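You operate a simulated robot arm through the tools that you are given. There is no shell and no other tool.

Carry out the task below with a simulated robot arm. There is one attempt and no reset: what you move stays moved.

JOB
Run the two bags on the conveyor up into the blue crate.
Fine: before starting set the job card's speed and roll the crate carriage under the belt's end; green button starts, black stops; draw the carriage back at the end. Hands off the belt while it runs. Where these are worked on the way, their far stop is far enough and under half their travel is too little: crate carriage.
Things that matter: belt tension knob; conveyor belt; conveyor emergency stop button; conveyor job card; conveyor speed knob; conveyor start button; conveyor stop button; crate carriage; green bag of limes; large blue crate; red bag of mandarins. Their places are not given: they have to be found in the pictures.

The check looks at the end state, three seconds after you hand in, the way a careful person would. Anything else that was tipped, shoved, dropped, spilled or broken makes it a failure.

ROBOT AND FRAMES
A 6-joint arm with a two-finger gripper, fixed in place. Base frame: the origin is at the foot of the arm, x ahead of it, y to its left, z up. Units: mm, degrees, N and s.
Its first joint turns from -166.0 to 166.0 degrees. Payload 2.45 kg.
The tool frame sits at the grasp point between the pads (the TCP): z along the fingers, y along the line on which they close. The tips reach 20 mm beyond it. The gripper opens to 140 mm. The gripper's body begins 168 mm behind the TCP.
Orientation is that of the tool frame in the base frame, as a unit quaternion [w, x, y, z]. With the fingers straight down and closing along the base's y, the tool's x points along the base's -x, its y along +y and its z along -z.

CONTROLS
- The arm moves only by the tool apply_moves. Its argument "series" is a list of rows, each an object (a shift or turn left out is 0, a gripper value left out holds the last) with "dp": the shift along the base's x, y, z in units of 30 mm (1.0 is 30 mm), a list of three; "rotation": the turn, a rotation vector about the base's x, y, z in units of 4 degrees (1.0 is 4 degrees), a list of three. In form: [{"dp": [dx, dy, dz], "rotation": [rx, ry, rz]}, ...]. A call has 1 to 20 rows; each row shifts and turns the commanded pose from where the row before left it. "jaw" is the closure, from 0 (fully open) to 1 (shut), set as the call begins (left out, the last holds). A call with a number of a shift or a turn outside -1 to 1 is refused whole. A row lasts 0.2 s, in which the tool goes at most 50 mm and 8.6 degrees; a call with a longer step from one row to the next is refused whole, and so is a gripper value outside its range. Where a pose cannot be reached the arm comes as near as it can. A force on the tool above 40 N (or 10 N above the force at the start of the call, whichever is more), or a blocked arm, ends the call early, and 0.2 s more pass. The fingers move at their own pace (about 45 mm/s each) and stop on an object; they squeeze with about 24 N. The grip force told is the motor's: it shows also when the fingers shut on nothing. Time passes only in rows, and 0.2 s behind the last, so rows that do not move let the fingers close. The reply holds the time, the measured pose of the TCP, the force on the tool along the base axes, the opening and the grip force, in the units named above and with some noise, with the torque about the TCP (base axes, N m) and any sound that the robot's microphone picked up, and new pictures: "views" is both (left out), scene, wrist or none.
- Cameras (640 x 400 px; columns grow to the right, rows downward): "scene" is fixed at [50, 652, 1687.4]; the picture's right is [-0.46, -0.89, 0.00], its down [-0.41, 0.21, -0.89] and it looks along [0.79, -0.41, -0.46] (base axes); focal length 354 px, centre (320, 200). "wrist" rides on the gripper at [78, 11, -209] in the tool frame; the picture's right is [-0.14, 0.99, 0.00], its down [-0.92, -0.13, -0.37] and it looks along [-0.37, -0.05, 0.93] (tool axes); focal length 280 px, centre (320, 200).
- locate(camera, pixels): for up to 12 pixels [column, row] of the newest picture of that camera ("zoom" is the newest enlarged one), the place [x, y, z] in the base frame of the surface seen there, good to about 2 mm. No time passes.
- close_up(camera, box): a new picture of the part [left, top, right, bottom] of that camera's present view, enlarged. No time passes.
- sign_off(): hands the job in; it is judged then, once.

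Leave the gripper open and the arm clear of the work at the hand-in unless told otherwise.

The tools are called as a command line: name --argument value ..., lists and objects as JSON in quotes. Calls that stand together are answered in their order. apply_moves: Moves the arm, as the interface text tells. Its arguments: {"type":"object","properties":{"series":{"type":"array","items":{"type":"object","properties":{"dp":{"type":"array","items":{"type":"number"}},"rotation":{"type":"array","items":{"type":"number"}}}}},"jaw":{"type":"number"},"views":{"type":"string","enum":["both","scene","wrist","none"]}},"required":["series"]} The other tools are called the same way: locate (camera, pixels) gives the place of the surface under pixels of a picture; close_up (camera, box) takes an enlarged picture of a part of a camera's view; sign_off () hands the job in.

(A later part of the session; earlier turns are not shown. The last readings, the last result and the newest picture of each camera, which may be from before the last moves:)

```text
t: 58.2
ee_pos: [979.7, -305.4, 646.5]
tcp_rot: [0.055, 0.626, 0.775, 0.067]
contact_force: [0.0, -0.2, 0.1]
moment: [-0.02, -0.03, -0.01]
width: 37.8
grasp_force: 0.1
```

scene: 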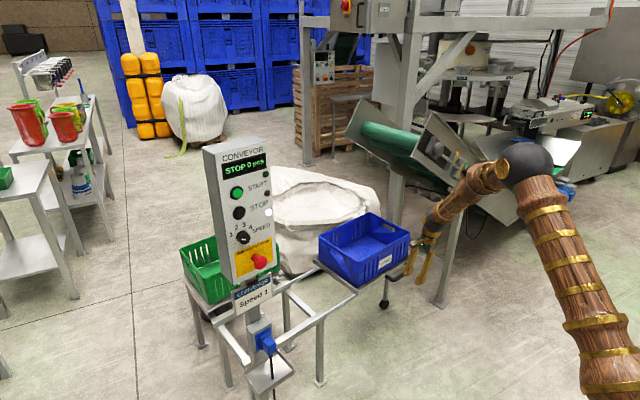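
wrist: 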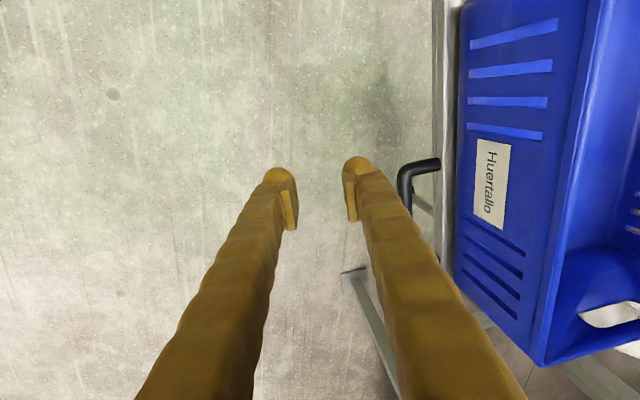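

Clear of the carriage. Now I'll swing back toward the panel side, rotating the tool +80° about vertical on the way and closing the jaws for button pressing.

apply_moves --series '[{"dp": [-0.6, 0.7, 0.25], "rotation": [0, 0, 1]}, {"dp": [-0.6, 0.7, 0.25], "rotation": [0, 0, 1]}, {"dp": [-0.6, 0.7, 0.25], "rotation": [0, 0, 1]}, {"dp": [-0.6, 0.7, 0.25], "rotation": [0, 0, 1]}, {"dp": [-0.6, 0.7, 0.25], "rotation": [0, 0, 1]}, {"dp": [-0.5, 0.7, 0.25], "rotation": [0, 0, 1]}, {"dp": [-0.5, 0.7, 0.25], "rotation": [0, 0, 1]}, {"dp": [-0.5, 0.7, 0.25], "rotation": [0, 0, 1]}, {"dp": [-0.5, 0.7, 0.25], "rotation": [0, 0, 1]}, {"dp": [-0.5, 0.7, 0.25], "rotation": [0, 0, 1]}, {"dp": [-0.5, 0.8, 0.25], "rotation": [0, 0, 1]}, {"dp": [-0.5, 0.8, 0.25], "rotation": [0, 0, 1]}, {"dp": [-0.5, 0.8, 0.25], "rotation": [0, 0, 1]}, {"dp": [-0.5, 0.8, 0.25], "rotation": [0, 0, 1]}, {"dp": [-0.5, 0.8, 0.25], "rotation": [0, 0, 1]}, {"dp": [-0.4, 0.8, 0.25], "rotation": [0, 0, 1]}, {"dp": [-0.4, 0.8, 0.25], "rotation": [0, 0, 1]}, {"dp": [-0.4, 0.8, 0.25], "rotation": [0, 0, 1]}, {"dp": [-0.4, 0.8, 0.25], "rotation": [0, 0, 1]}, {"dp": [-0.4, 0.8, 0.25], "rotation": [0, 0, 1]}]' --jaw 1

```text
t: 62.4
ee_pos: [681.2, 145.3, 796.4]
tcp_rot: [-0.001, -0.018, 0.996, 0.087]
contact_force: [0.2, -0.4, 0.3]
moment: [-0.01, 0.04, 0.0]
width: 0.1
grasp_force: 23.9
```

scene: 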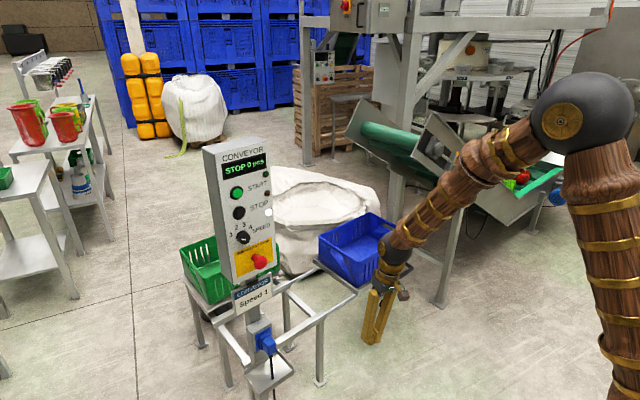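
wrist: 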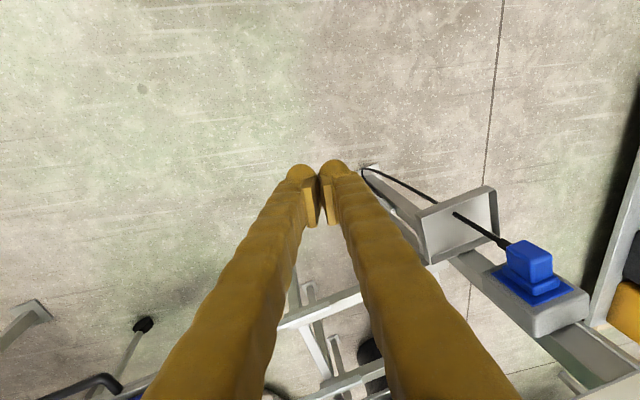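

The jaws are shut. The tool still has the 10° tilt, now leaning to +y. I'll straighten it, set the yaw to 13°, and go to the staging pose at about (612, 315, 815), where the wrist passed smoothly before.

apply_moves --series '[{"dp": [-0.38, 0.94, 0.1], "rotation": [-0.83, 0, 0]}, {"dp": [-0.38, 0.94, 0.1], "rotation": [-0.83, 0, 0]}, {"dp": [-0.38, 0.94, 0.1], "rotation": [-0.83, 0, 0]}, {"dp": [-0.38, 0.94, 0.1], "rotation": [0, 0, 0.92]}, {"dp": [-0.38, 0.94, 0.1], "rotation": [0, 0, 0.92]}, {"dp": [-0.38, 0.94, 0.1], "rotation": [0, 0, 0.92]}, {"dp": [0, 0, 0]}]' --views "none"

```text
t: 64.0
ee_pos: [611.5, 314.1, 817.8]
tcp_rot: [-0.002, -0.114, 0.994, 0.0]
contact_force: [0.0, 1.0, -0.2]
moment: [0.01, 0.02, 0.0]
width: 0.0
grasp_force: 24.6
```

The staging pose is reached with the tool straight down at yaw 13°. Now I'll pitch up toward the panel along the reverse of the earlier path.

apply_moves --series '[{"dp": [0, 0.7, 0], "rotation": [0.08, -0.33, 0]}, {"dp": [0.34, 0.7, 0.1], "rotation": [0.225, -0.974, 0]}, {"dp": [0.34, 0.7, 0.1], "rotation": [0.225, -0.974, 0]}, {"dp": [0.34, 0.7, 0.1], "rotation": [0.225, -0.974, 0]}, {"dp": [0.34, 0.7, 0.1], "rotation": [0.225, -0.974, 0]}, {"dp": [0.34, 0.7, 0.1], "rotation": [0.225, -0.974, 0]}, {"dp": [0.34, 0.3, 0.2], "rotation": [0.225, -0.974, 0]}, {"dp": [0.34, 0.1, 0.2], "rotation": [0.225, -0.974, 0]}, {"dp": [0.34, 0.1, 0.2], "rotation": [0.225, -0.974, 0]}, {"dp": [0.34, 0.1, 0.2], "rotation": [0.225, -0.974, 0]}, {"dp": [0.34, 0.1, 0.2], "rotation": [0.225, -0.974, 0]}, {"dp": [0.34, 0.1, 0.2], "rotation": [0.225, -0.974, 0]}, {"dp": [0.34, 0.1, 0.2], "rotation": [0.225, -0.974, 0]}]'

```text
t: 66.8
ee_pos: [734.7, 466.8, 874.2]
tcp_rot: [0.414, -0.104, 0.903, 0.047]
contact_force: [-0.6, 0.5, -0.7]
moment: [0.0, -0.01, 0.02]
width: 0.0
grasp_force: 24.0
```

scene: 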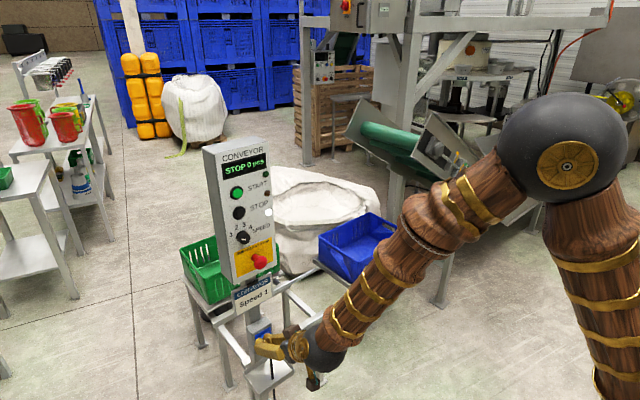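
wrist: 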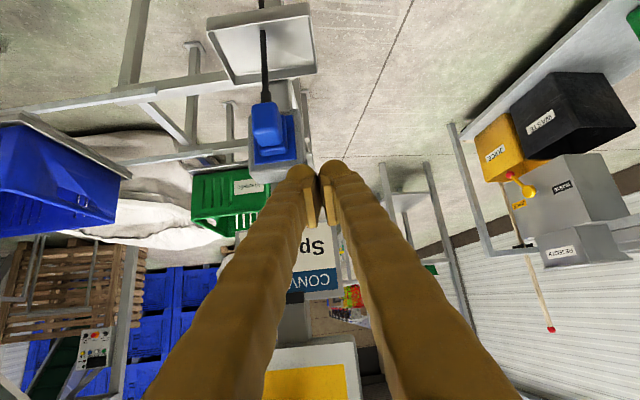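

The wrist passed through cleanly. Next I'll finish pitching to horizontal while rising to START height, keeping about 100 mm clear of the emergency stop.

apply_moves --series '[{"dp": [0, -0.05, 0.97], "rotation": [0.225, -0.974, 0]}, {"dp": [0, -0.05, 0.97], "rotation": [0.225, -0.974, 0]}, {"dp": [0, -0.05, 0.97], "rotation": [0.225, -0.974, 0]}, {"dp": [0, -0.05, 0.97], "rotation": [0.225, -0.974, 0]}, {"dp": [0, -0.05, 0.97], "rotation": [0.225, -0.974, 0]}, {"dp": [0, -0.05, 0.97], "rotation": [0.225, -0.974, 0]}, {"dp": [0, -0.05, 0.97], "rotation": [0.225, -0.974, 0]}, {"dp": [0, -0.05, 0.97], "rotation": [0.225, -0.974, 0]}, {"dp": [0, -0.05, 0.97], "rotation": [0.225, -0.974, 0]}, {"dp": [0, -0.05, 0.97], "rotation": [0.225, -0.974, 0]}, {"dp": [0, -0.05, 0.97], "rotation": [0.04, -0.18, 0]}, {"dp": [0, -0.05, 0.97]}, {"dp": [0, -0.05, 0.97]}, {"dp": [0, -0.05, 0.97]}, {"dp": [0, 0, 0]}]'

close_up --camera "wrist" --box '[220, 60, 420, 200]'

```text
t: 70.0
ee_pos: [733.1, 444.9, 1279.2]
tcp_rot: [0.702, -0.08, 0.703, 0.08]
contact_force: [-0.3, 0.8, 0.1]
moment: [0.0, 0.0, -0.03]
width: 0.0
grasp_force: 23.7
```

scene: 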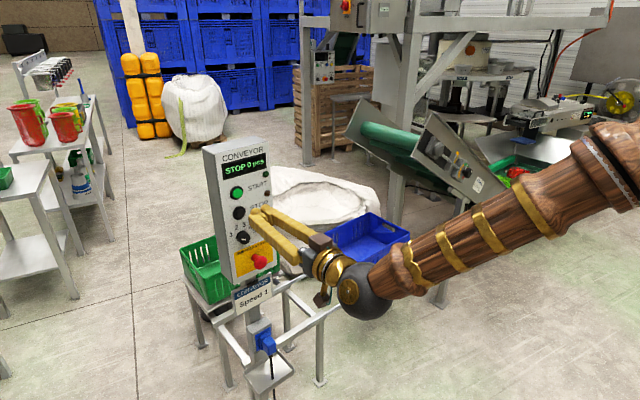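
wrist: 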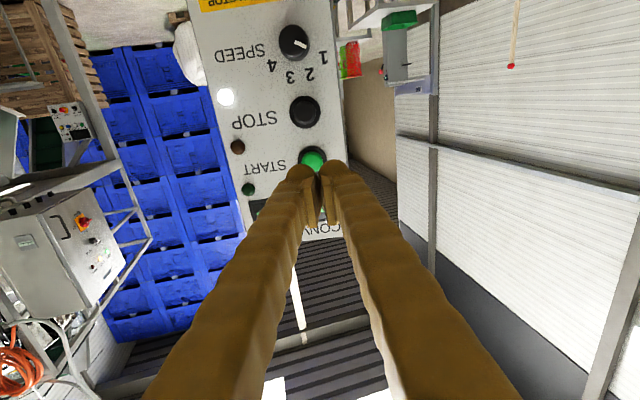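

```text
2.86 times, centred on (320, 130) of wrist
```

zoom: 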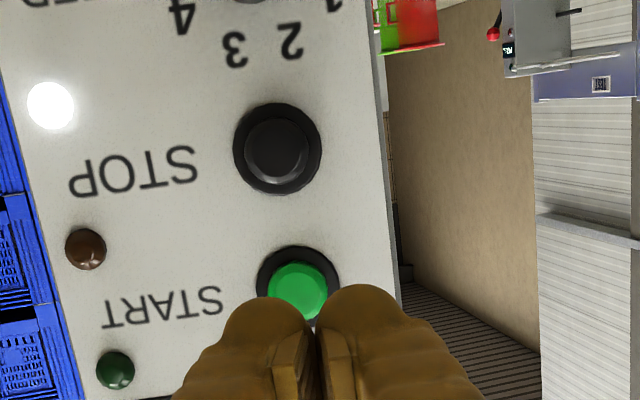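

I'm facing the panel at START height with both buttons in view. I'll measure the two button caps and re-check the knob pointer.

locate --camera "zoom" --pixels '[[300, 285], [272, 288], [326, 288], [300, 268], [300, 305], [275, 150], [247, 150], [303, 150], [275, 122], [275, 180], [200, 220], [360, 220]]'

close_up --camera "wrist" --box '[260, 10, 350, 90]'

```text
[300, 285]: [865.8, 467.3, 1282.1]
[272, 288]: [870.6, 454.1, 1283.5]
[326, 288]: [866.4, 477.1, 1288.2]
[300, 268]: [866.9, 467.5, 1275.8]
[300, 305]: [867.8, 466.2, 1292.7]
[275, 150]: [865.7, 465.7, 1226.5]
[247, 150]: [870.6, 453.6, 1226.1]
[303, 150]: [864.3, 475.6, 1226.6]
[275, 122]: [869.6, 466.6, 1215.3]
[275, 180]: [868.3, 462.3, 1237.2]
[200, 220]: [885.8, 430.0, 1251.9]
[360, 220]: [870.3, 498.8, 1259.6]
```

```text
5.00 times, centred on (305, 50) of wrist
```

zoom: 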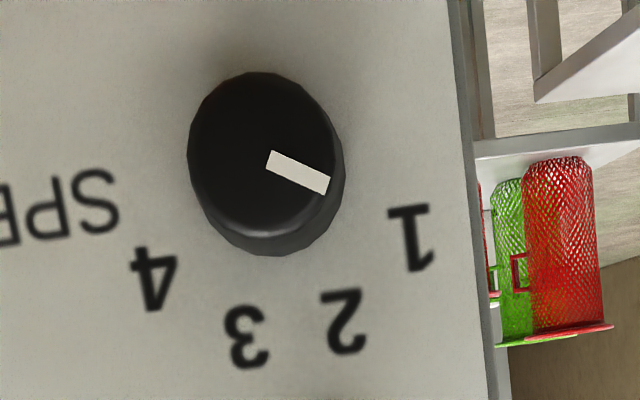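

The knob is on 1. START's cap is centred near (866, 466, 1285), about 12 mm proud. I'll shift about 9 mm sideways and 6 mm up onto its axis, then advance to about 15 mm short.

apply_moves --series '[{"dp": [0.07, -0.307, 0.2]}, {"dp": [0.65, 0.15, 0]}, {"dp": [0.65, 0.15, 0]}, {"dp": [0.65, 0.15, 0]}, {"dp": [0.65, 0.15, 0]}, {"dp": [0.65, 0.15, 0]}, {"dp": [0, 0, 0]}]'

close_up --camera "wrist" --box '[240, 100, 400, 220]'

close_up --camera "scene" --box '[200, 140, 290, 250]'

```text
t: 71.6
ee_pos: [834.5, 458.6, 1286.1]
tcp_rot: [0.702, -0.082, 0.703, 0.08]
contact_force: [-0.3, 0.1, 0.1]
moment: [0.02, -0.02, -0.01]
width: 0.0
grasp_force: 24.0
```

scene: 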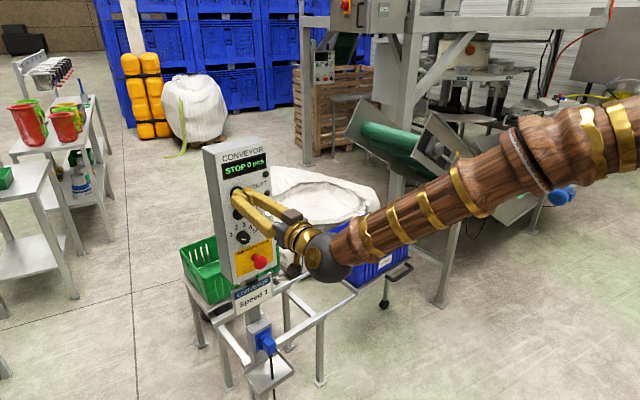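
wrist: 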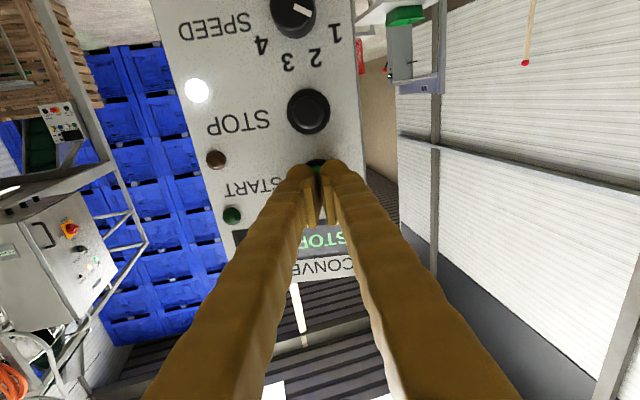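

```text
3.33 times, centred on (320, 160) of wrist
```

zoom: 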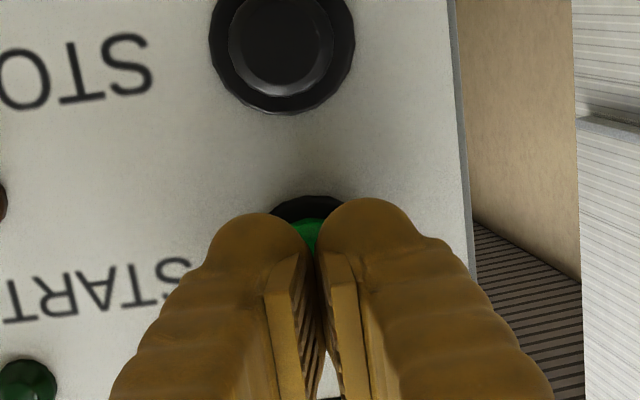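

```text
3.64 times, centred on (245, 195) of scene
```

zoom: 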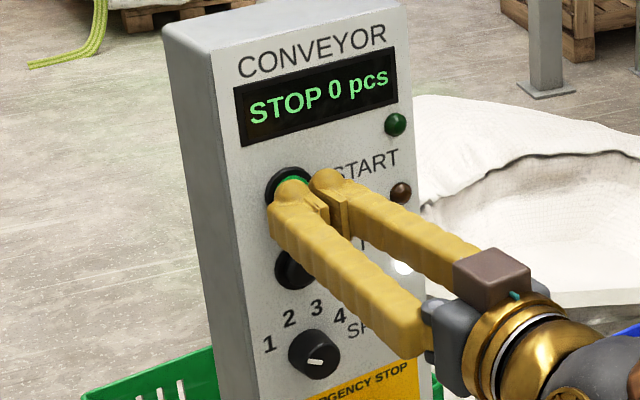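

The fingertips are about 12 mm in front of START, well clear of STOP. Now I'll press in 2 mm steps.

apply_moves --series '[{"dp": [0.065, 0.015, 0]}, {"dp": [0.065, 0.015, 0]}, {"dp": [0.065, 0.015, 0]}, {"dp": [0.065, 0.015, 0]}, {"dp": [0.065, 0.015, 0]}, {"dp": [0.065, 0.015, 0]}, {"dp": [0.065, 0.015, 0]}]'

close_up --camera "scene" --box '[200, 140, 290, 250]'

```text
t: 73.2
ee_pos: [849.2, 460.1, 1284.2]
tcp_rot: [0.702, -0.08, 0.703, 0.078]
contact_force: [-1.3, 0.2, -0.8]
moment: [-0.02, -0.01, -0.03]
width: 6.1
grasp_force: 29.5
```

scene: 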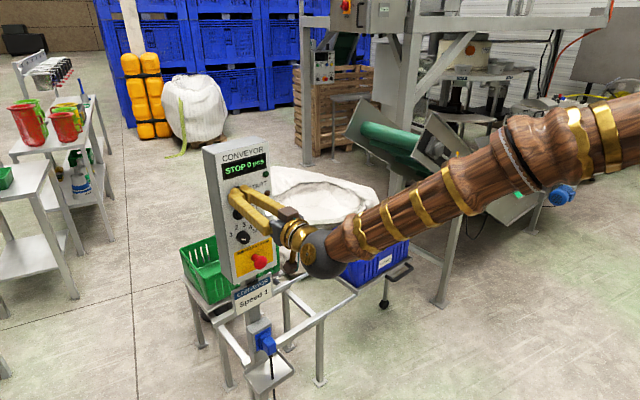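
wrist: 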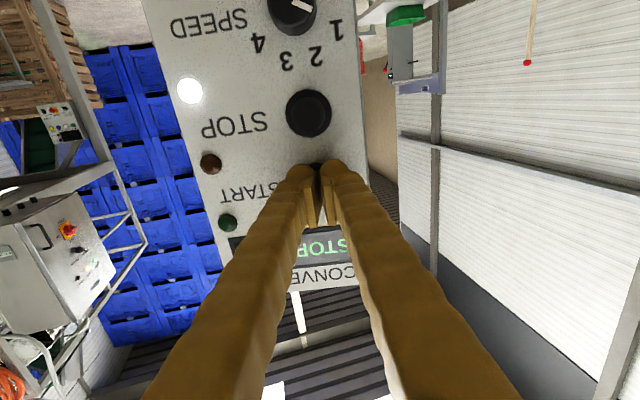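

```text
3.64 times, centred on (245, 195) of scene
```

zoom: 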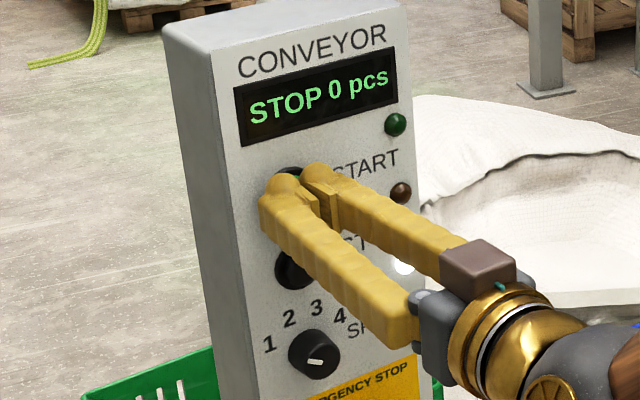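

The two rounded tips parted around the cap (opening 6 mm) without pressing it, and the display still says STOP. I'll back off and shift about 15 mm toward +y so one fingertip meets the button squarely.

apply_moves --series '[{"dp": [-0.33, -0.075, 0]}, {"dp": [-0.33, -0.075, 0]}, {"dp": [-0.1125, 0.487, 0.03]}, {"dp": [0, 0, 0]}]'

close_up --camera "wrist" --box '[240, 100, 400, 220]'

close_up --camera "scene" --box '[210, 160, 270, 220]'

```text
t: 74.2
ee_pos: [824.7, 471.1, 1288.1]
tcp_rot: [0.702, -0.08, 0.703, 0.078]
contact_force: [-0.7, 0.5, 0.1]
moment: [0.02, -0.01, 0.01]
width: 0.0
grasp_force: 29.5
```

scene: 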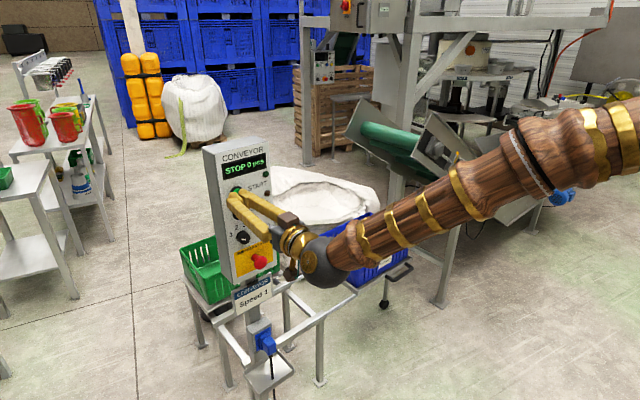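
wrist: 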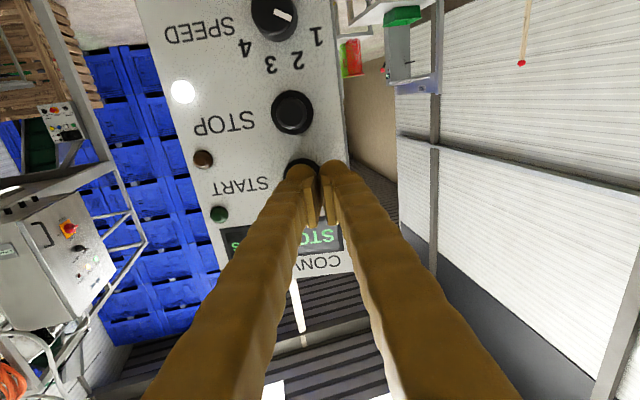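

```text
3.33 times, centred on (320, 160) of wrist
```

zoom: 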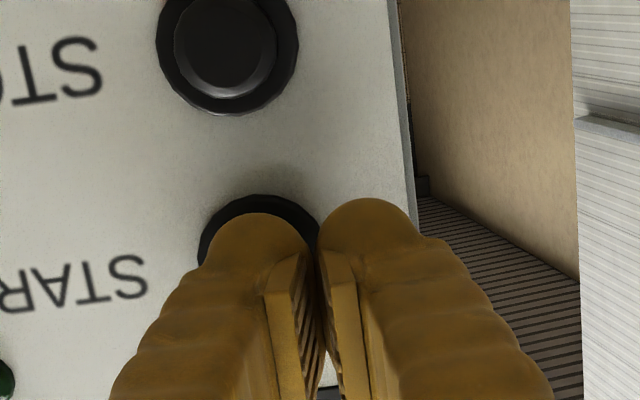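

```text
6.67 times, centred on (240, 190) of scene
```

zoom: 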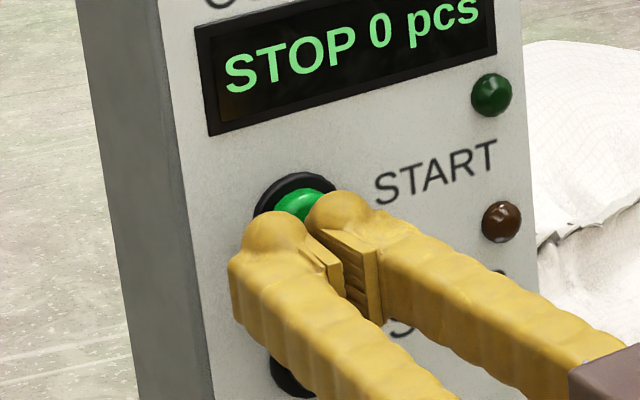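

The -y fingertip is now on the START axis, with about 19 mm to go. I'll advance and press in small steps.

apply_moves --series '[{"dp": [0.081, 0.019, -0.03]}, {"dp": [0.081, 0.019, -0.03]}, {"dp": [0.081, 0.019, 0]}, {"dp": [0.081, 0.019, 0]}, {"dp": [0.081, 0.019, 0]}, {"dp": [0.081, 0.019, 0]}, {"dp": [0.065, 0.015, 0]}, {"dp": [0.065, 0.015, 0]}, {"dp": [0.049, 0.011, 0]}]'

close_up --camera "scene" --box '[200, 140, 290, 250]'

```text
t: 76.2
ee_pos: [844.5, 476.5, 1285.3]
tcp_rot: [0.702, -0.081, 0.703, 0.08]
contact_force: [-1.4, -0.5, 0.1]
moment: [0.0, 0.0, -0.02]
width: 0.2
grasp_force: 30.0
```

scene: 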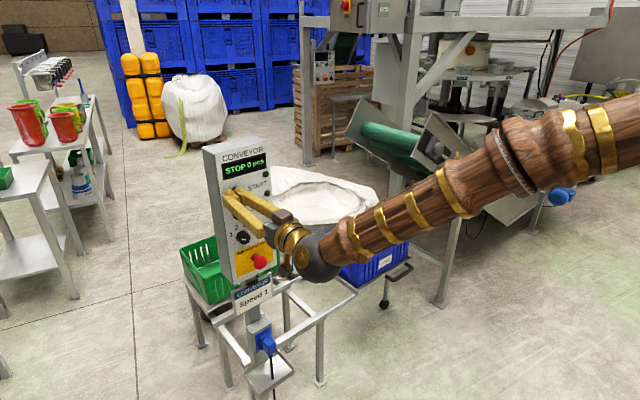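
wrist: 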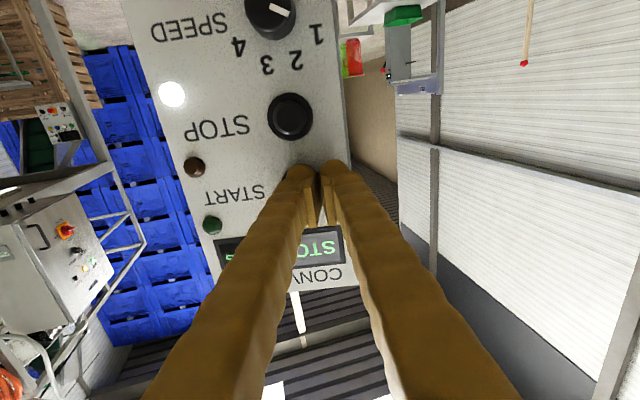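

```text
3.64 times, centred on (245, 195) of scene
```

zoom: 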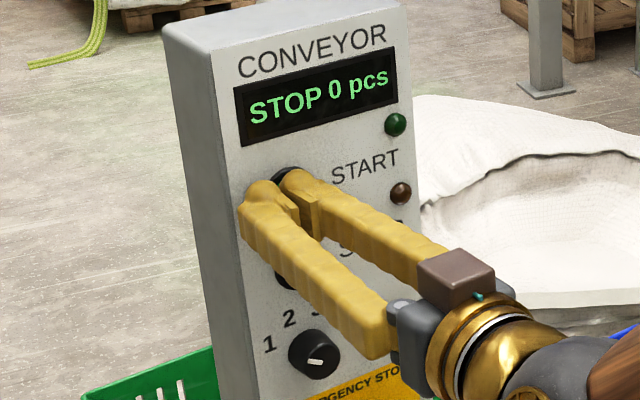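

Light contact of about 1.5 N, and the button isn't through its travel yet. I'll press a little deeper.

apply_moves --series '[{"dp": [0.049, 0.011, 0]}, {"dp": [0.049, 0.011, 0]}]' --views "none"

close_up --camera "scene" --box '[200, 140, 290, 250]'

```text
t: 76.8
ee_pos: [848.1, 478.0, 1286.2]
tcp_rot: [0.702, -0.08, 0.703, 0.08]
contact_force: [-1.6, -1.4, 0.0]
moment: [-0.04, 0.02, -0.05]
width: 0.0
grasp_force: 29.7
heard: click
```

```text
3.64 times, centred on (245, 195) of scene
```

zoom: 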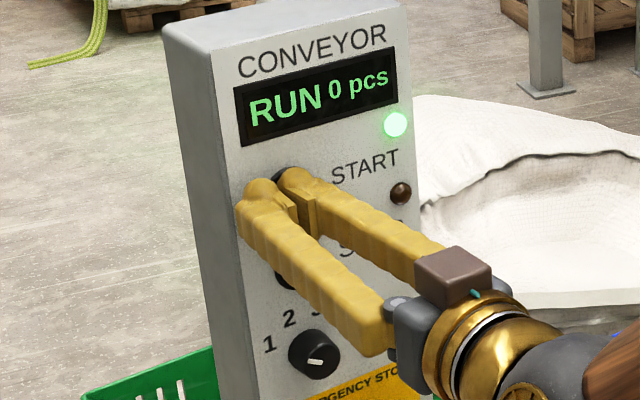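

There was a click and the display shows RUN with the lamp lit. I'll back off and move down in front of STOP, without touching it, and watch the bags from there.

apply_moves --series '[{"dp": [-0.65, -0.15, 0]}, {"dp": [-0.33, -0.075, 0]}, {"dp": [0, 0, -0.98]}, {"dp": [0, 0, -0.98]}]'

close_up --camera "scene" --box '[340, 90, 600, 250]'

close_up --camera "scene" --box '[200, 140, 290, 250]'

```text
t: 77.8
ee_pos: [820.2, 470.5, 1226.7]
tcp_rot: [0.702, -0.08, 0.703, 0.08]
contact_force: [0.4, -0.3, 0.4]
moment: [0.0, 0.02, -0.01]
width: 0.0
grasp_force: 29.9
```

scene: 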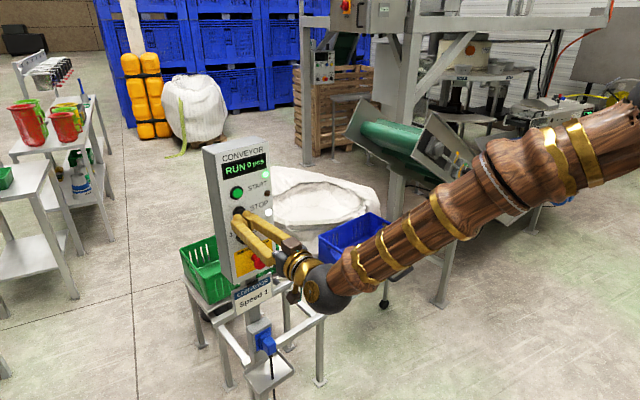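
wrist: 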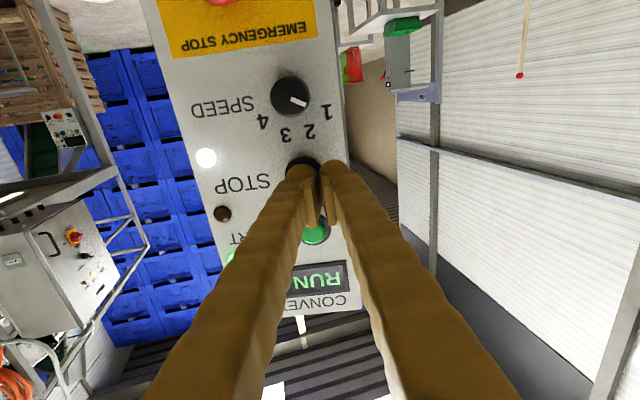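

```text
2.46 times, centred on (470, 170) of scene
```

zoom: 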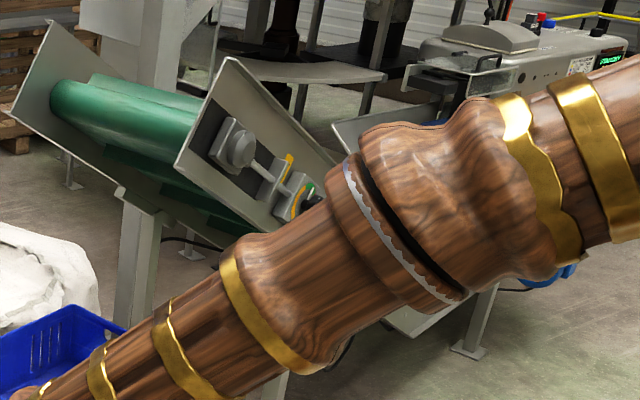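

```text
3.64 times, centred on (245, 195) of scene
```

zoom: 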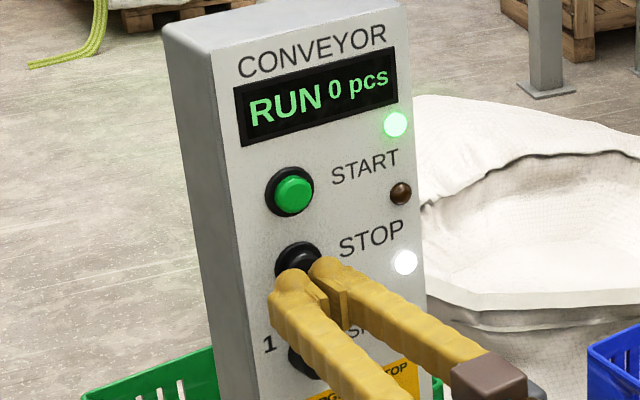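

The belt is moving and a cleat is coming over the drum. The tip is about 20 mm in front of STOP without touching. I'll wait in short intervals and watch the count on the display and the drum end.

apply_moves --series '[{"dp": [0, 0, 0]}, {"dp": [0, 0, 0]}, {"dp": [0, 0, 0]}, {"dp": [0, 0, 0]}, {"dp": [0, 0, 0]}]' --views "scene"

close_up --camera "scene" --box '[200, 90, 480, 270]'

```text
t: 79.0
ee_pos: [817.6, 470.1, 1226.8]
tcp_rot: [0.702, -0.08, 0.703, 0.079]
contact_force: [0.4, -0.2, -0.1]
moment: [0.0, 0.03, -0.04]
width: 0.0
grasp_force: 29.5
```

scene: 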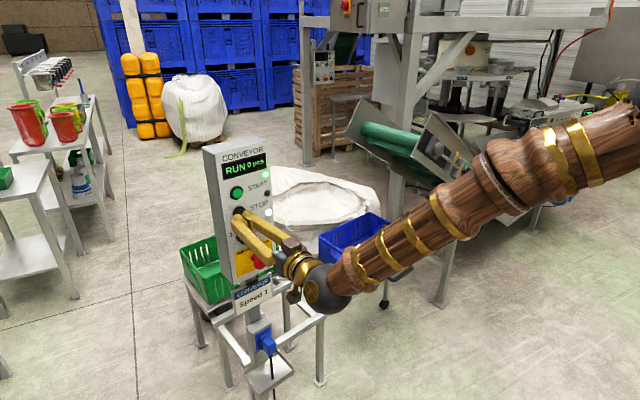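

```text
2.22 times, centred on (340, 180) of scene
```

zoom: 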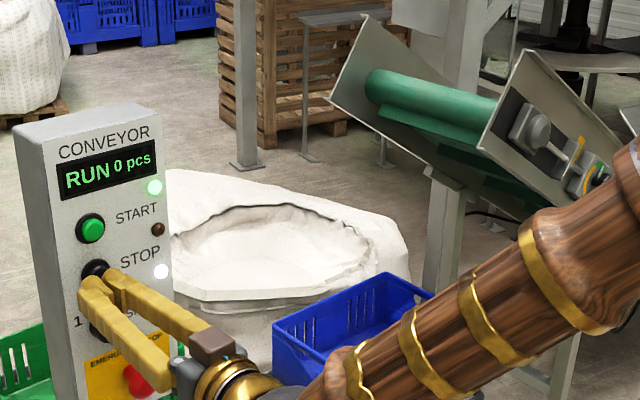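

Still RUN with 0 pcs. I'll wait another 2 seconds.

apply_moves --series '[{"dp": [0, 0, 0]}, {"dp": [0, 0, 0]}, {"dp": [0, 0, 0]}, {"dp": [0, 0, 0]}, {"dp": [0, 0, 0]}, {"dp": [0, 0, 0]}, {"dp": [0, 0, 0]}, {"dp": [0, 0, 0]}, {"dp": [0, 0, 0]}, {"dp": [0, 0, 0]}]' --views "none"

close_up --camera "scene" --box '[200, 90, 480, 270]'

```text
t: 81.2
ee_pos: [818.2, 470.9, 1226.4]
tcp_rot: [0.702, -0.08, 0.703, 0.079]
contact_force: [-0.5, 0.3, 0.1]
moment: [0.0, 0.03, 0.0]
width: 0.0
grasp_force: 29.7
```

```text
2.22 times, centred on (340, 180) of scene
```

zoom: 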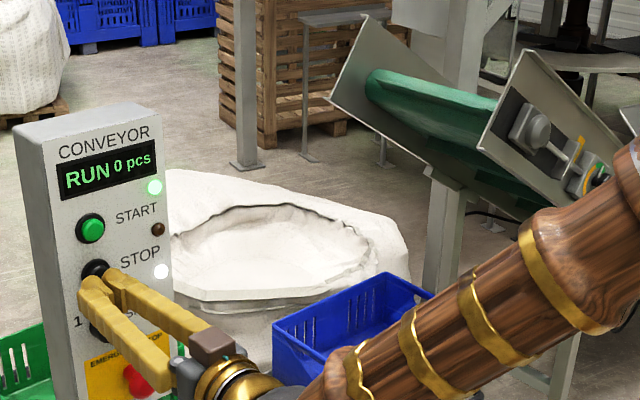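

Still 0 pcs at t=81. I'll keep waiting, 2 seconds more.

apply_moves --series '[{"dp": [0, 0, 0]}, {"dp": [0, 0, 0]}, {"dp": [0, 0, 0]}, {"dp": [0, 0, 0]}, {"dp": [0, 0, 0]}, {"dp": [0, 0, 0]}, {"dp": [0, 0, 0]}, {"dp": [0, 0, 0]}, {"dp": [0, 0, 0]}, {"dp": [0, 0, 0]}]' --views "none"

close_up --camera "scene" --box '[200, 90, 480, 270]'

```text
t: 83.4
ee_pos: [818.5, 468.3, 1227.7]
tcp_rot: [0.702, -0.081, 0.703, 0.079]
contact_force: [-0.4, -0.5, 0.0]
moment: [0.01, 0.06, 0.0]
width: 0.0
grasp_force: 28.9
```

```text
2.22 times, centred on (340, 180) of scene
```

zoom: 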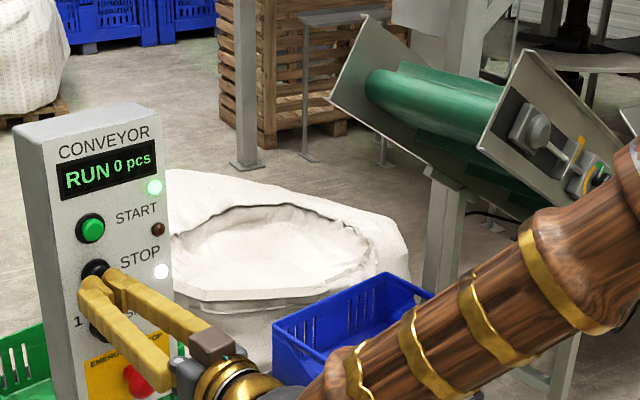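

Still climbing. Another 2 seconds.

apply_moves --series '[{"dp": [0, 0, 0]}, {"dp": [0, 0, 0]}, {"dp": [0, 0, 0]}, {"dp": [0, 0, 0]}, {"dp": [0, 0, 0]}, {"dp": [0, 0, 0]}, {"dp": [0, 0, 0]}, {"dp": [0, 0, 0]}, {"dp": [0, 0, 0]}, {"dp": [0, 0, 0]}]' --views "none"

close_up --camera "scene" --box '[200, 90, 480, 270]'

```text
t: 85.6
ee_pos: [818.6, 469.2, 1226.2]
tcp_rot: [0.702, -0.081, 0.703, 0.08]
contact_force: [0.5, -0.1, 0.1]
moment: [-0.01, -0.02, 0.01]
width: 0.0
grasp_force: 29.7
```

```text
2.22 times, centred on (340, 180) of scene
```

zoom: 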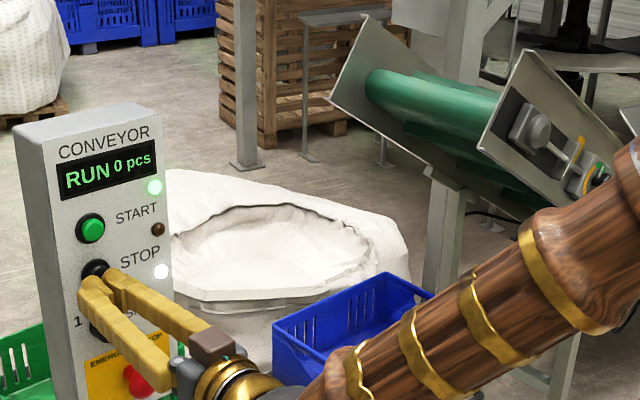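

apply_moves --series '[{"dp": [0, 0, 0]}, {"dp": [0, 0, 0]}, {"dp": [0, 0, 0]}, {"dp": [0, 0, 0]}, {"dp": [0, 0, 0]}, {"dp": [0, 0, 0]}, {"dp": [0, 0, 0]}, {"dp": [0, 0, 0]}, {"dp": [0, 0, 0]}, {"dp": [0, 0, 0]}]' --views "none"

close_up --camera "scene" --box '[200, 90, 480, 270]'

```text
t: 87.8
ee_pos: [819.0, 469.9, 1227.1]
tcp_rot: [0.702, -0.082, 0.703, 0.081]
contact_force: [-0.1, -0.3, -0.1]
moment: [0.0, 0.03, -0.03]
width: 0.0
grasp_force: 30.0
```

```text
2.22 times, centred on (340, 180) of scene
```

zoom: 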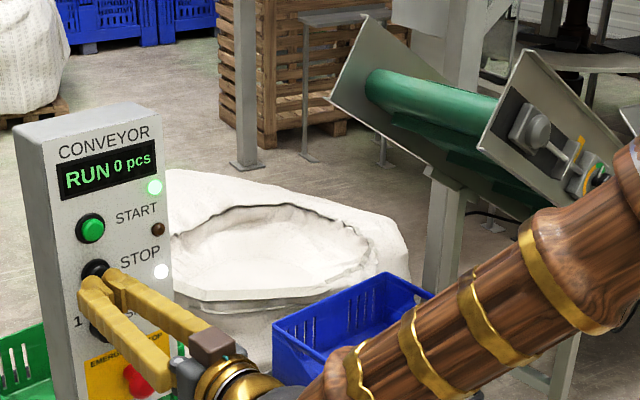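

Still 0 pcs after 11 s of running. I'll keep waiting, and enlarge the drum area to see whether the bags are approaching.

apply_moves --series '[{"dp": [0, 0, 0]}, {"dp": [0, 0, 0]}, {"dp": [0, 0, 0]}, {"dp": [0, 0, 0]}, {"dp": [0, 0, 0]}, {"dp": [0, 0, 0]}, {"dp": [0, 0, 0]}, {"dp": [0, 0, 0]}, {"dp": [0, 0, 0]}, {"dp": [0, 0, 0]}]' --views "scene"

close_up --camera "scene" --box '[340, 85, 480, 180]'

```text
t: 90.0
ee_pos: [819.6, 469.7, 1227.0]
tcp_rot: [0.702, -0.08, 0.703, 0.079]
contact_force: [-0.4, 0.0, 0.2]
moment: [0.01, 0.01, 0.01]
width: 0.0
grasp_force: 29.2
```

scene: 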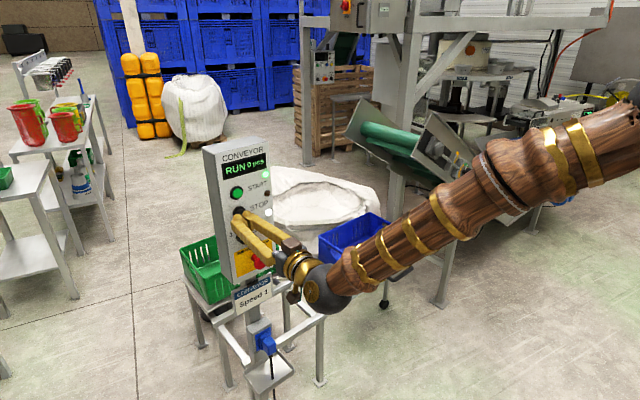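

```text
4.21 times, centred on (410, 132) of scene
```

zoom: 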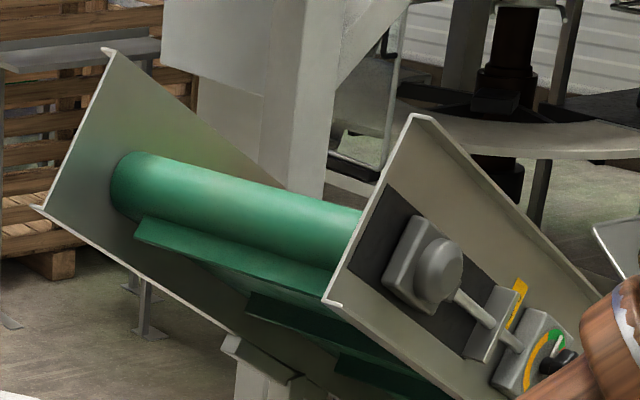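

I'll check the belt tension dial by eye too, and keep waiting.

close_up --camera "scene" --box '[435, 140, 485, 185]'

apply_moves --series '[{"dp": [0, 0, 0]}, {"dp": [0, 0, 0]}, {"dp": [0, 0, 0]}, {"dp": [0, 0, 0]}, {"dp": [0, 0, 0]}]' --views "scene"

close_up --camera "scene" --box '[200, 90, 480, 270]'

```text
8.89 times, centred on (460, 162) of scene
```

zoom: 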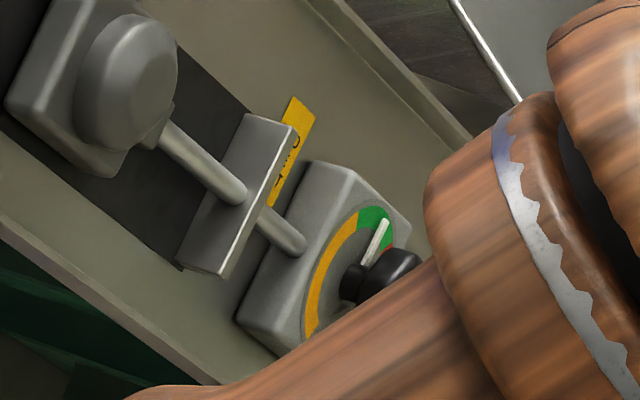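

```text
t: 91.2
ee_pos: [818.8, 470.1, 1226.9]
tcp_rot: [0.702, -0.081, 0.703, 0.079]
contact_force: [-0.7, -0.6, 0.9]
moment: [-0.04, 0.01, -0.03]
width: 0.0
grasp_force: 28.7
```

scene: 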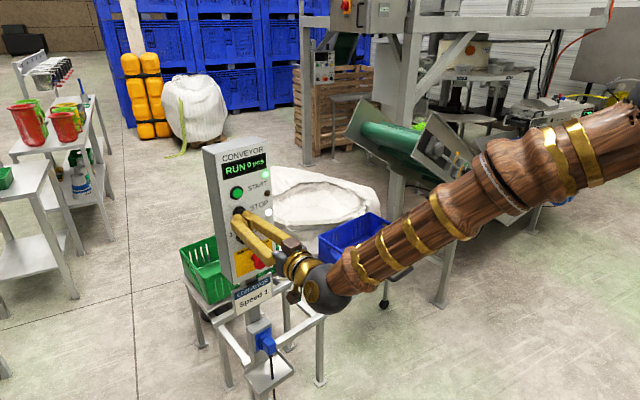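

```text
2.22 times, centred on (340, 180) of scene
```

zoom: 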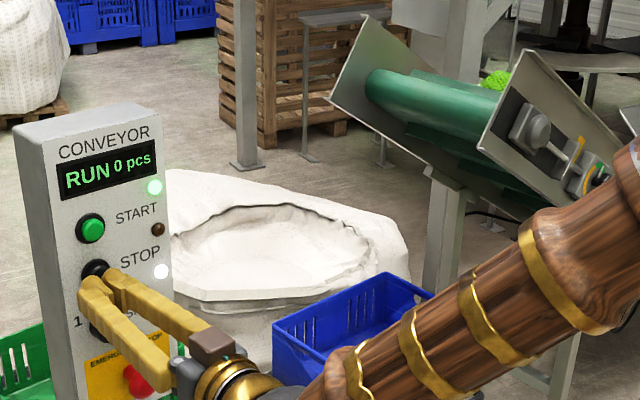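

Belt tension is in the green zone, so it needs nothing. The green lime bag is now in view near the top at (417,124). I'll wait in 1-second intervals.

apply_moves --series '[{"dp": [0, 0, 0]}, {"dp": [0, 0, 0]}, {"dp": [0, 0, 0]}, {"dp": [0, 0, 0]}]' --views "none"

close_up --camera "scene" --box '[200, 90, 480, 270]'

```text
t: 92.2
ee_pos: [818.9, 469.7, 1227.2]
tcp_rot: [0.702, -0.08, 0.703, 0.08]
contact_force: [0.3, -0.8, 0.8]
moment: [0.0, -0.02, -0.01]
width: 0.3
grasp_force: 29.8
```

```text
2.22 times, centred on (340, 180) of scene
```

zoom: 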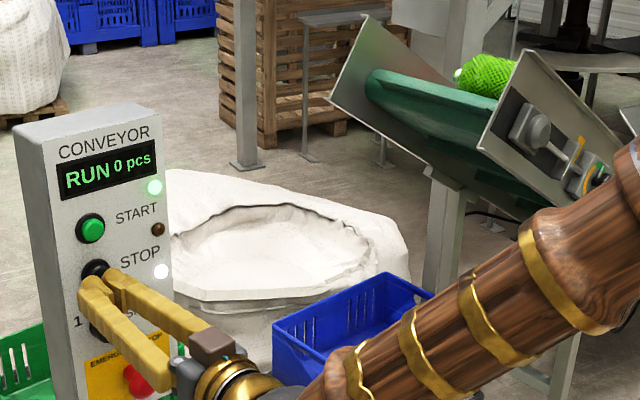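

The limes are coming up to the drum. Waiting on.

apply_moves --series '[{"dp": [0, 0, 0]}, {"dp": [0, 0, 0]}, {"dp": [0, 0, 0]}, {"dp": [0, 0, 0]}, {"dp": [0, 0, 0]}]' --views "none"

close_up --camera "scene" --box '[200, 90, 480, 270]'

```text
t: 93.4
ee_pos: [818.8, 470.3, 1226.9]
tcp_rot: [0.702, -0.08, 0.703, 0.079]
contact_force: [0.2, -0.3, -0.4]
moment: [0.04, 0.02, 0.03]
width: 0.1
grasp_force: 29.7
```

```text
2.22 times, centred on (340, 180) of scene
```

zoom: 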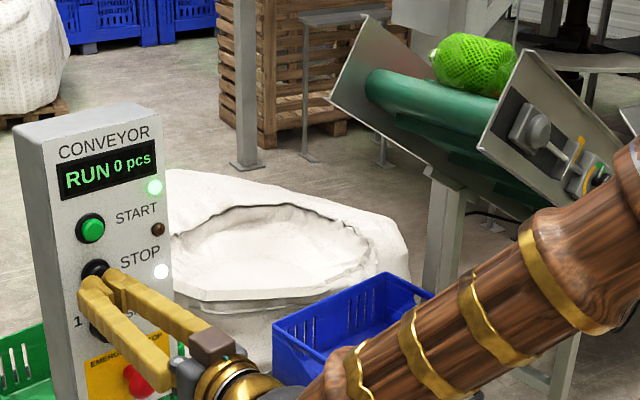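

apply_moves --series '[{"dp": [0, 0, 0]}, {"dp": [0, 0, 0]}, {"dp": [0, 0, 0]}, {"dp": [0, 0, 0]}, {"dp": [0, 0, 0]}]' --views "none"

close_up --camera "scene" --box '[200, 90, 480, 270]'

```text
t: 94.6
ee_pos: [818.4, 469.9, 1227.2]
tcp_rot: [0.702, -0.08, 0.703, 0.079]
contact_force: [0.1, -0.4, 0.1]
moment: [-0.01, 0.03, 0.01]
width: 0.2
grasp_force: 29.3
```

```text
2.22 times, centred on (340, 180) of scene
```

zoom: 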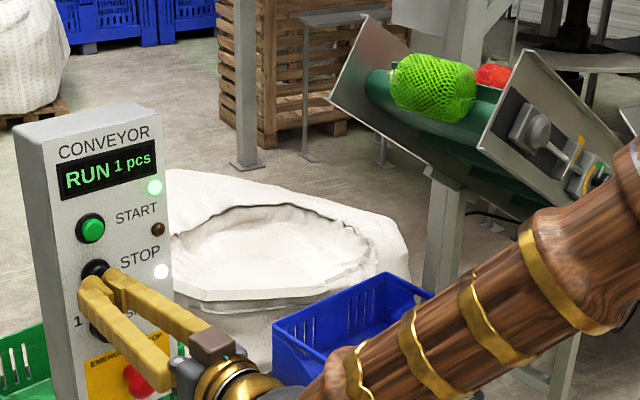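

The display now reads 1 pcs. The limes are going over the drum and the red mandarins follow. I'll wait for both to drop.

apply_moves --series '[{"dp": [0, 0, 0]}, {"dp": [0, 0, 0]}, {"dp": [0, 0, 0]}, {"dp": [0, 0, 0]}, {"dp": [0, 0, 0]}]' --views "none"

close_up --camera "scene" --box '[200, 90, 480, 270]'

```text
t: 95.8
ee_pos: [818.5, 469.4, 1227.1]
tcp_rot: [0.702, -0.081, 0.703, 0.079]
contact_force: [0.7, -1.0, 0.0]
moment: [-0.02, -0.02, -0.01]
width: 0.1
grasp_force: 29.5
```

```text
2.22 times, centred on (340, 180) of scene
```

zoom: 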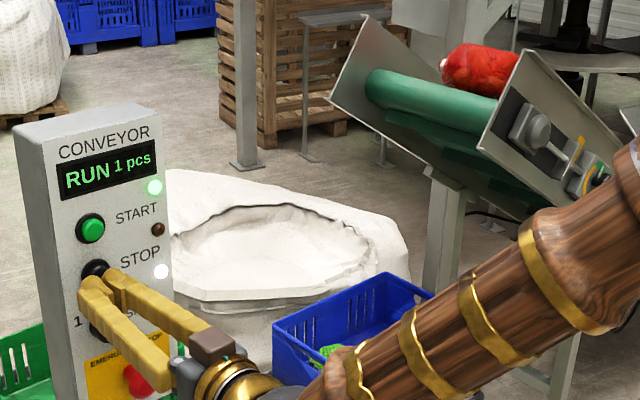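

The limes are in the crate, and the mandarins are at the drum. Waiting for the second drop.

apply_moves --series '[{"dp": [0, 0, 0]}, {"dp": [0, 0, 0]}, {"dp": [0, 0, 0]}, {"dp": [0, 0, 0]}, {"dp": [0, 0, 0]}]' --views "none"

close_up --camera "scene" --box '[200, 90, 480, 270]'

```text
t: 97.0
ee_pos: [819.5, 470.4, 1227.0]
tcp_rot: [0.702, -0.081, 0.703, 0.079]
contact_force: [0.0, 1.0, 0.2]
moment: [0.0, 0.01, 0.03]
width: 0.0
grasp_force: 29.4
```

```text
2.22 times, centred on (340, 180) of scene
```

zoom: 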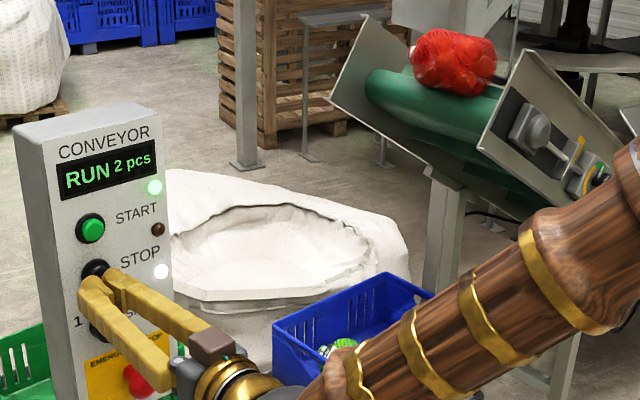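

The count reads 2 but the mandarins are still on the drum. I won't stop until they have fallen.

apply_moves --series '[{"dp": [0, 0, 0]}, {"dp": [0, 0, 0]}, {"dp": [0, 0, 0]}, {"dp": [0, 0, 0]}, {"dp": [0, 0, 0]}, {"dp": [0, 0, 0]}]' --views "wrist"

close_up --camera "scene" --box '[200, 90, 480, 270]'

close_up --camera "wrist" --box '[240, 100, 400, 220]'

```text
t: 98.4
ee_pos: [817.4, 469.6, 1228.5]
tcp_rot: [0.702, -0.08, 0.703, 0.08]
contact_force: [1.0, 0.5, 0.7]
moment: [-0.01, -0.02, -0.03]
width: 0.0
grasp_force: 29.7
```

wrist: 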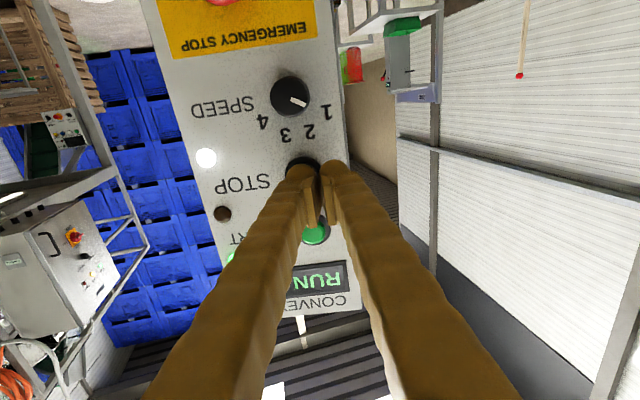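

```text
2.22 times, centred on (340, 180) of scene
```

zoom: 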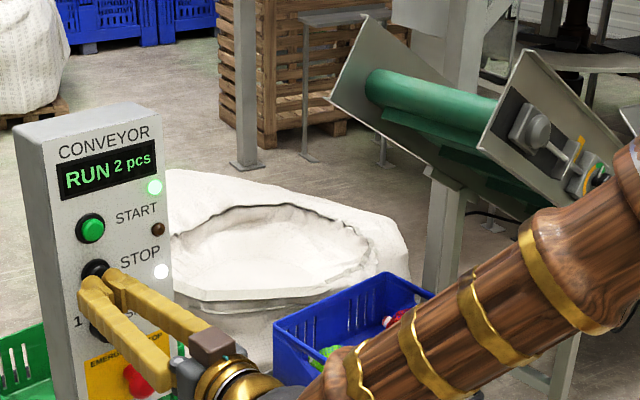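

```text
3.33 times, centred on (320, 160) of wrist
```

zoom: 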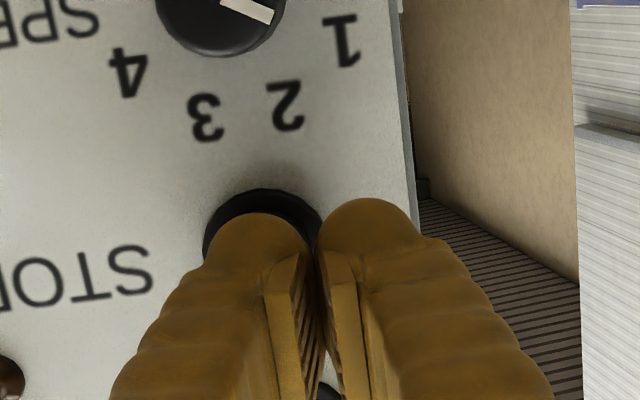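

Both bags are in the crate: limes at the front, mandarins at the back. The -y fingertip is on the STOP axis, about 25 mm away. Pressing STOP now in small steps.

apply_moves --series '[{"dp": [0.0974, 0.0225, 0]}, {"dp": [0.0974, 0.0225, 0]}, {"dp": [0.0974, 0.0225, 0]}, {"dp": [0.0974, 0.0225, 0]}, {"dp": [0.0974, 0.0225, 0]}, {"dp": [0.0974, 0.0225, 0]}, {"dp": [0.0974, 0.0225, 0]}, {"dp": [0.0974, 0.0225, 0]}, {"dp": [0.049, 0.011, 0]}, {"dp": [0.049, 0.011, 0]}, {"dp": [0.049, 0.011, 0]}, {"dp": [0.049, 0.011, 0]}]' --views "none"

close_up --camera "scene" --box '[200, 90, 480, 270]'

```text
t: 101.0
ee_pos: [846.3, 476.9, 1226.2]
tcp_rot: [0.702, -0.082, 0.703, 0.08]
contact_force: [-2.7, 0.3, -1.4]
moment: [0.0, 0.04, -0.02]
width: 0.0
grasp_force: 29.5
heard: click
```

```text
2.22 times, centred on (340, 180) of scene
```

zoom: 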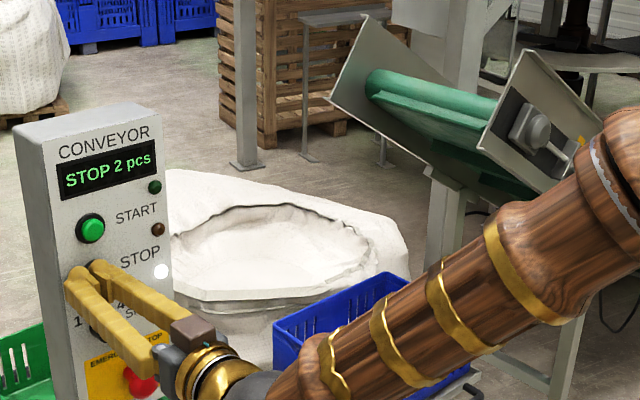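

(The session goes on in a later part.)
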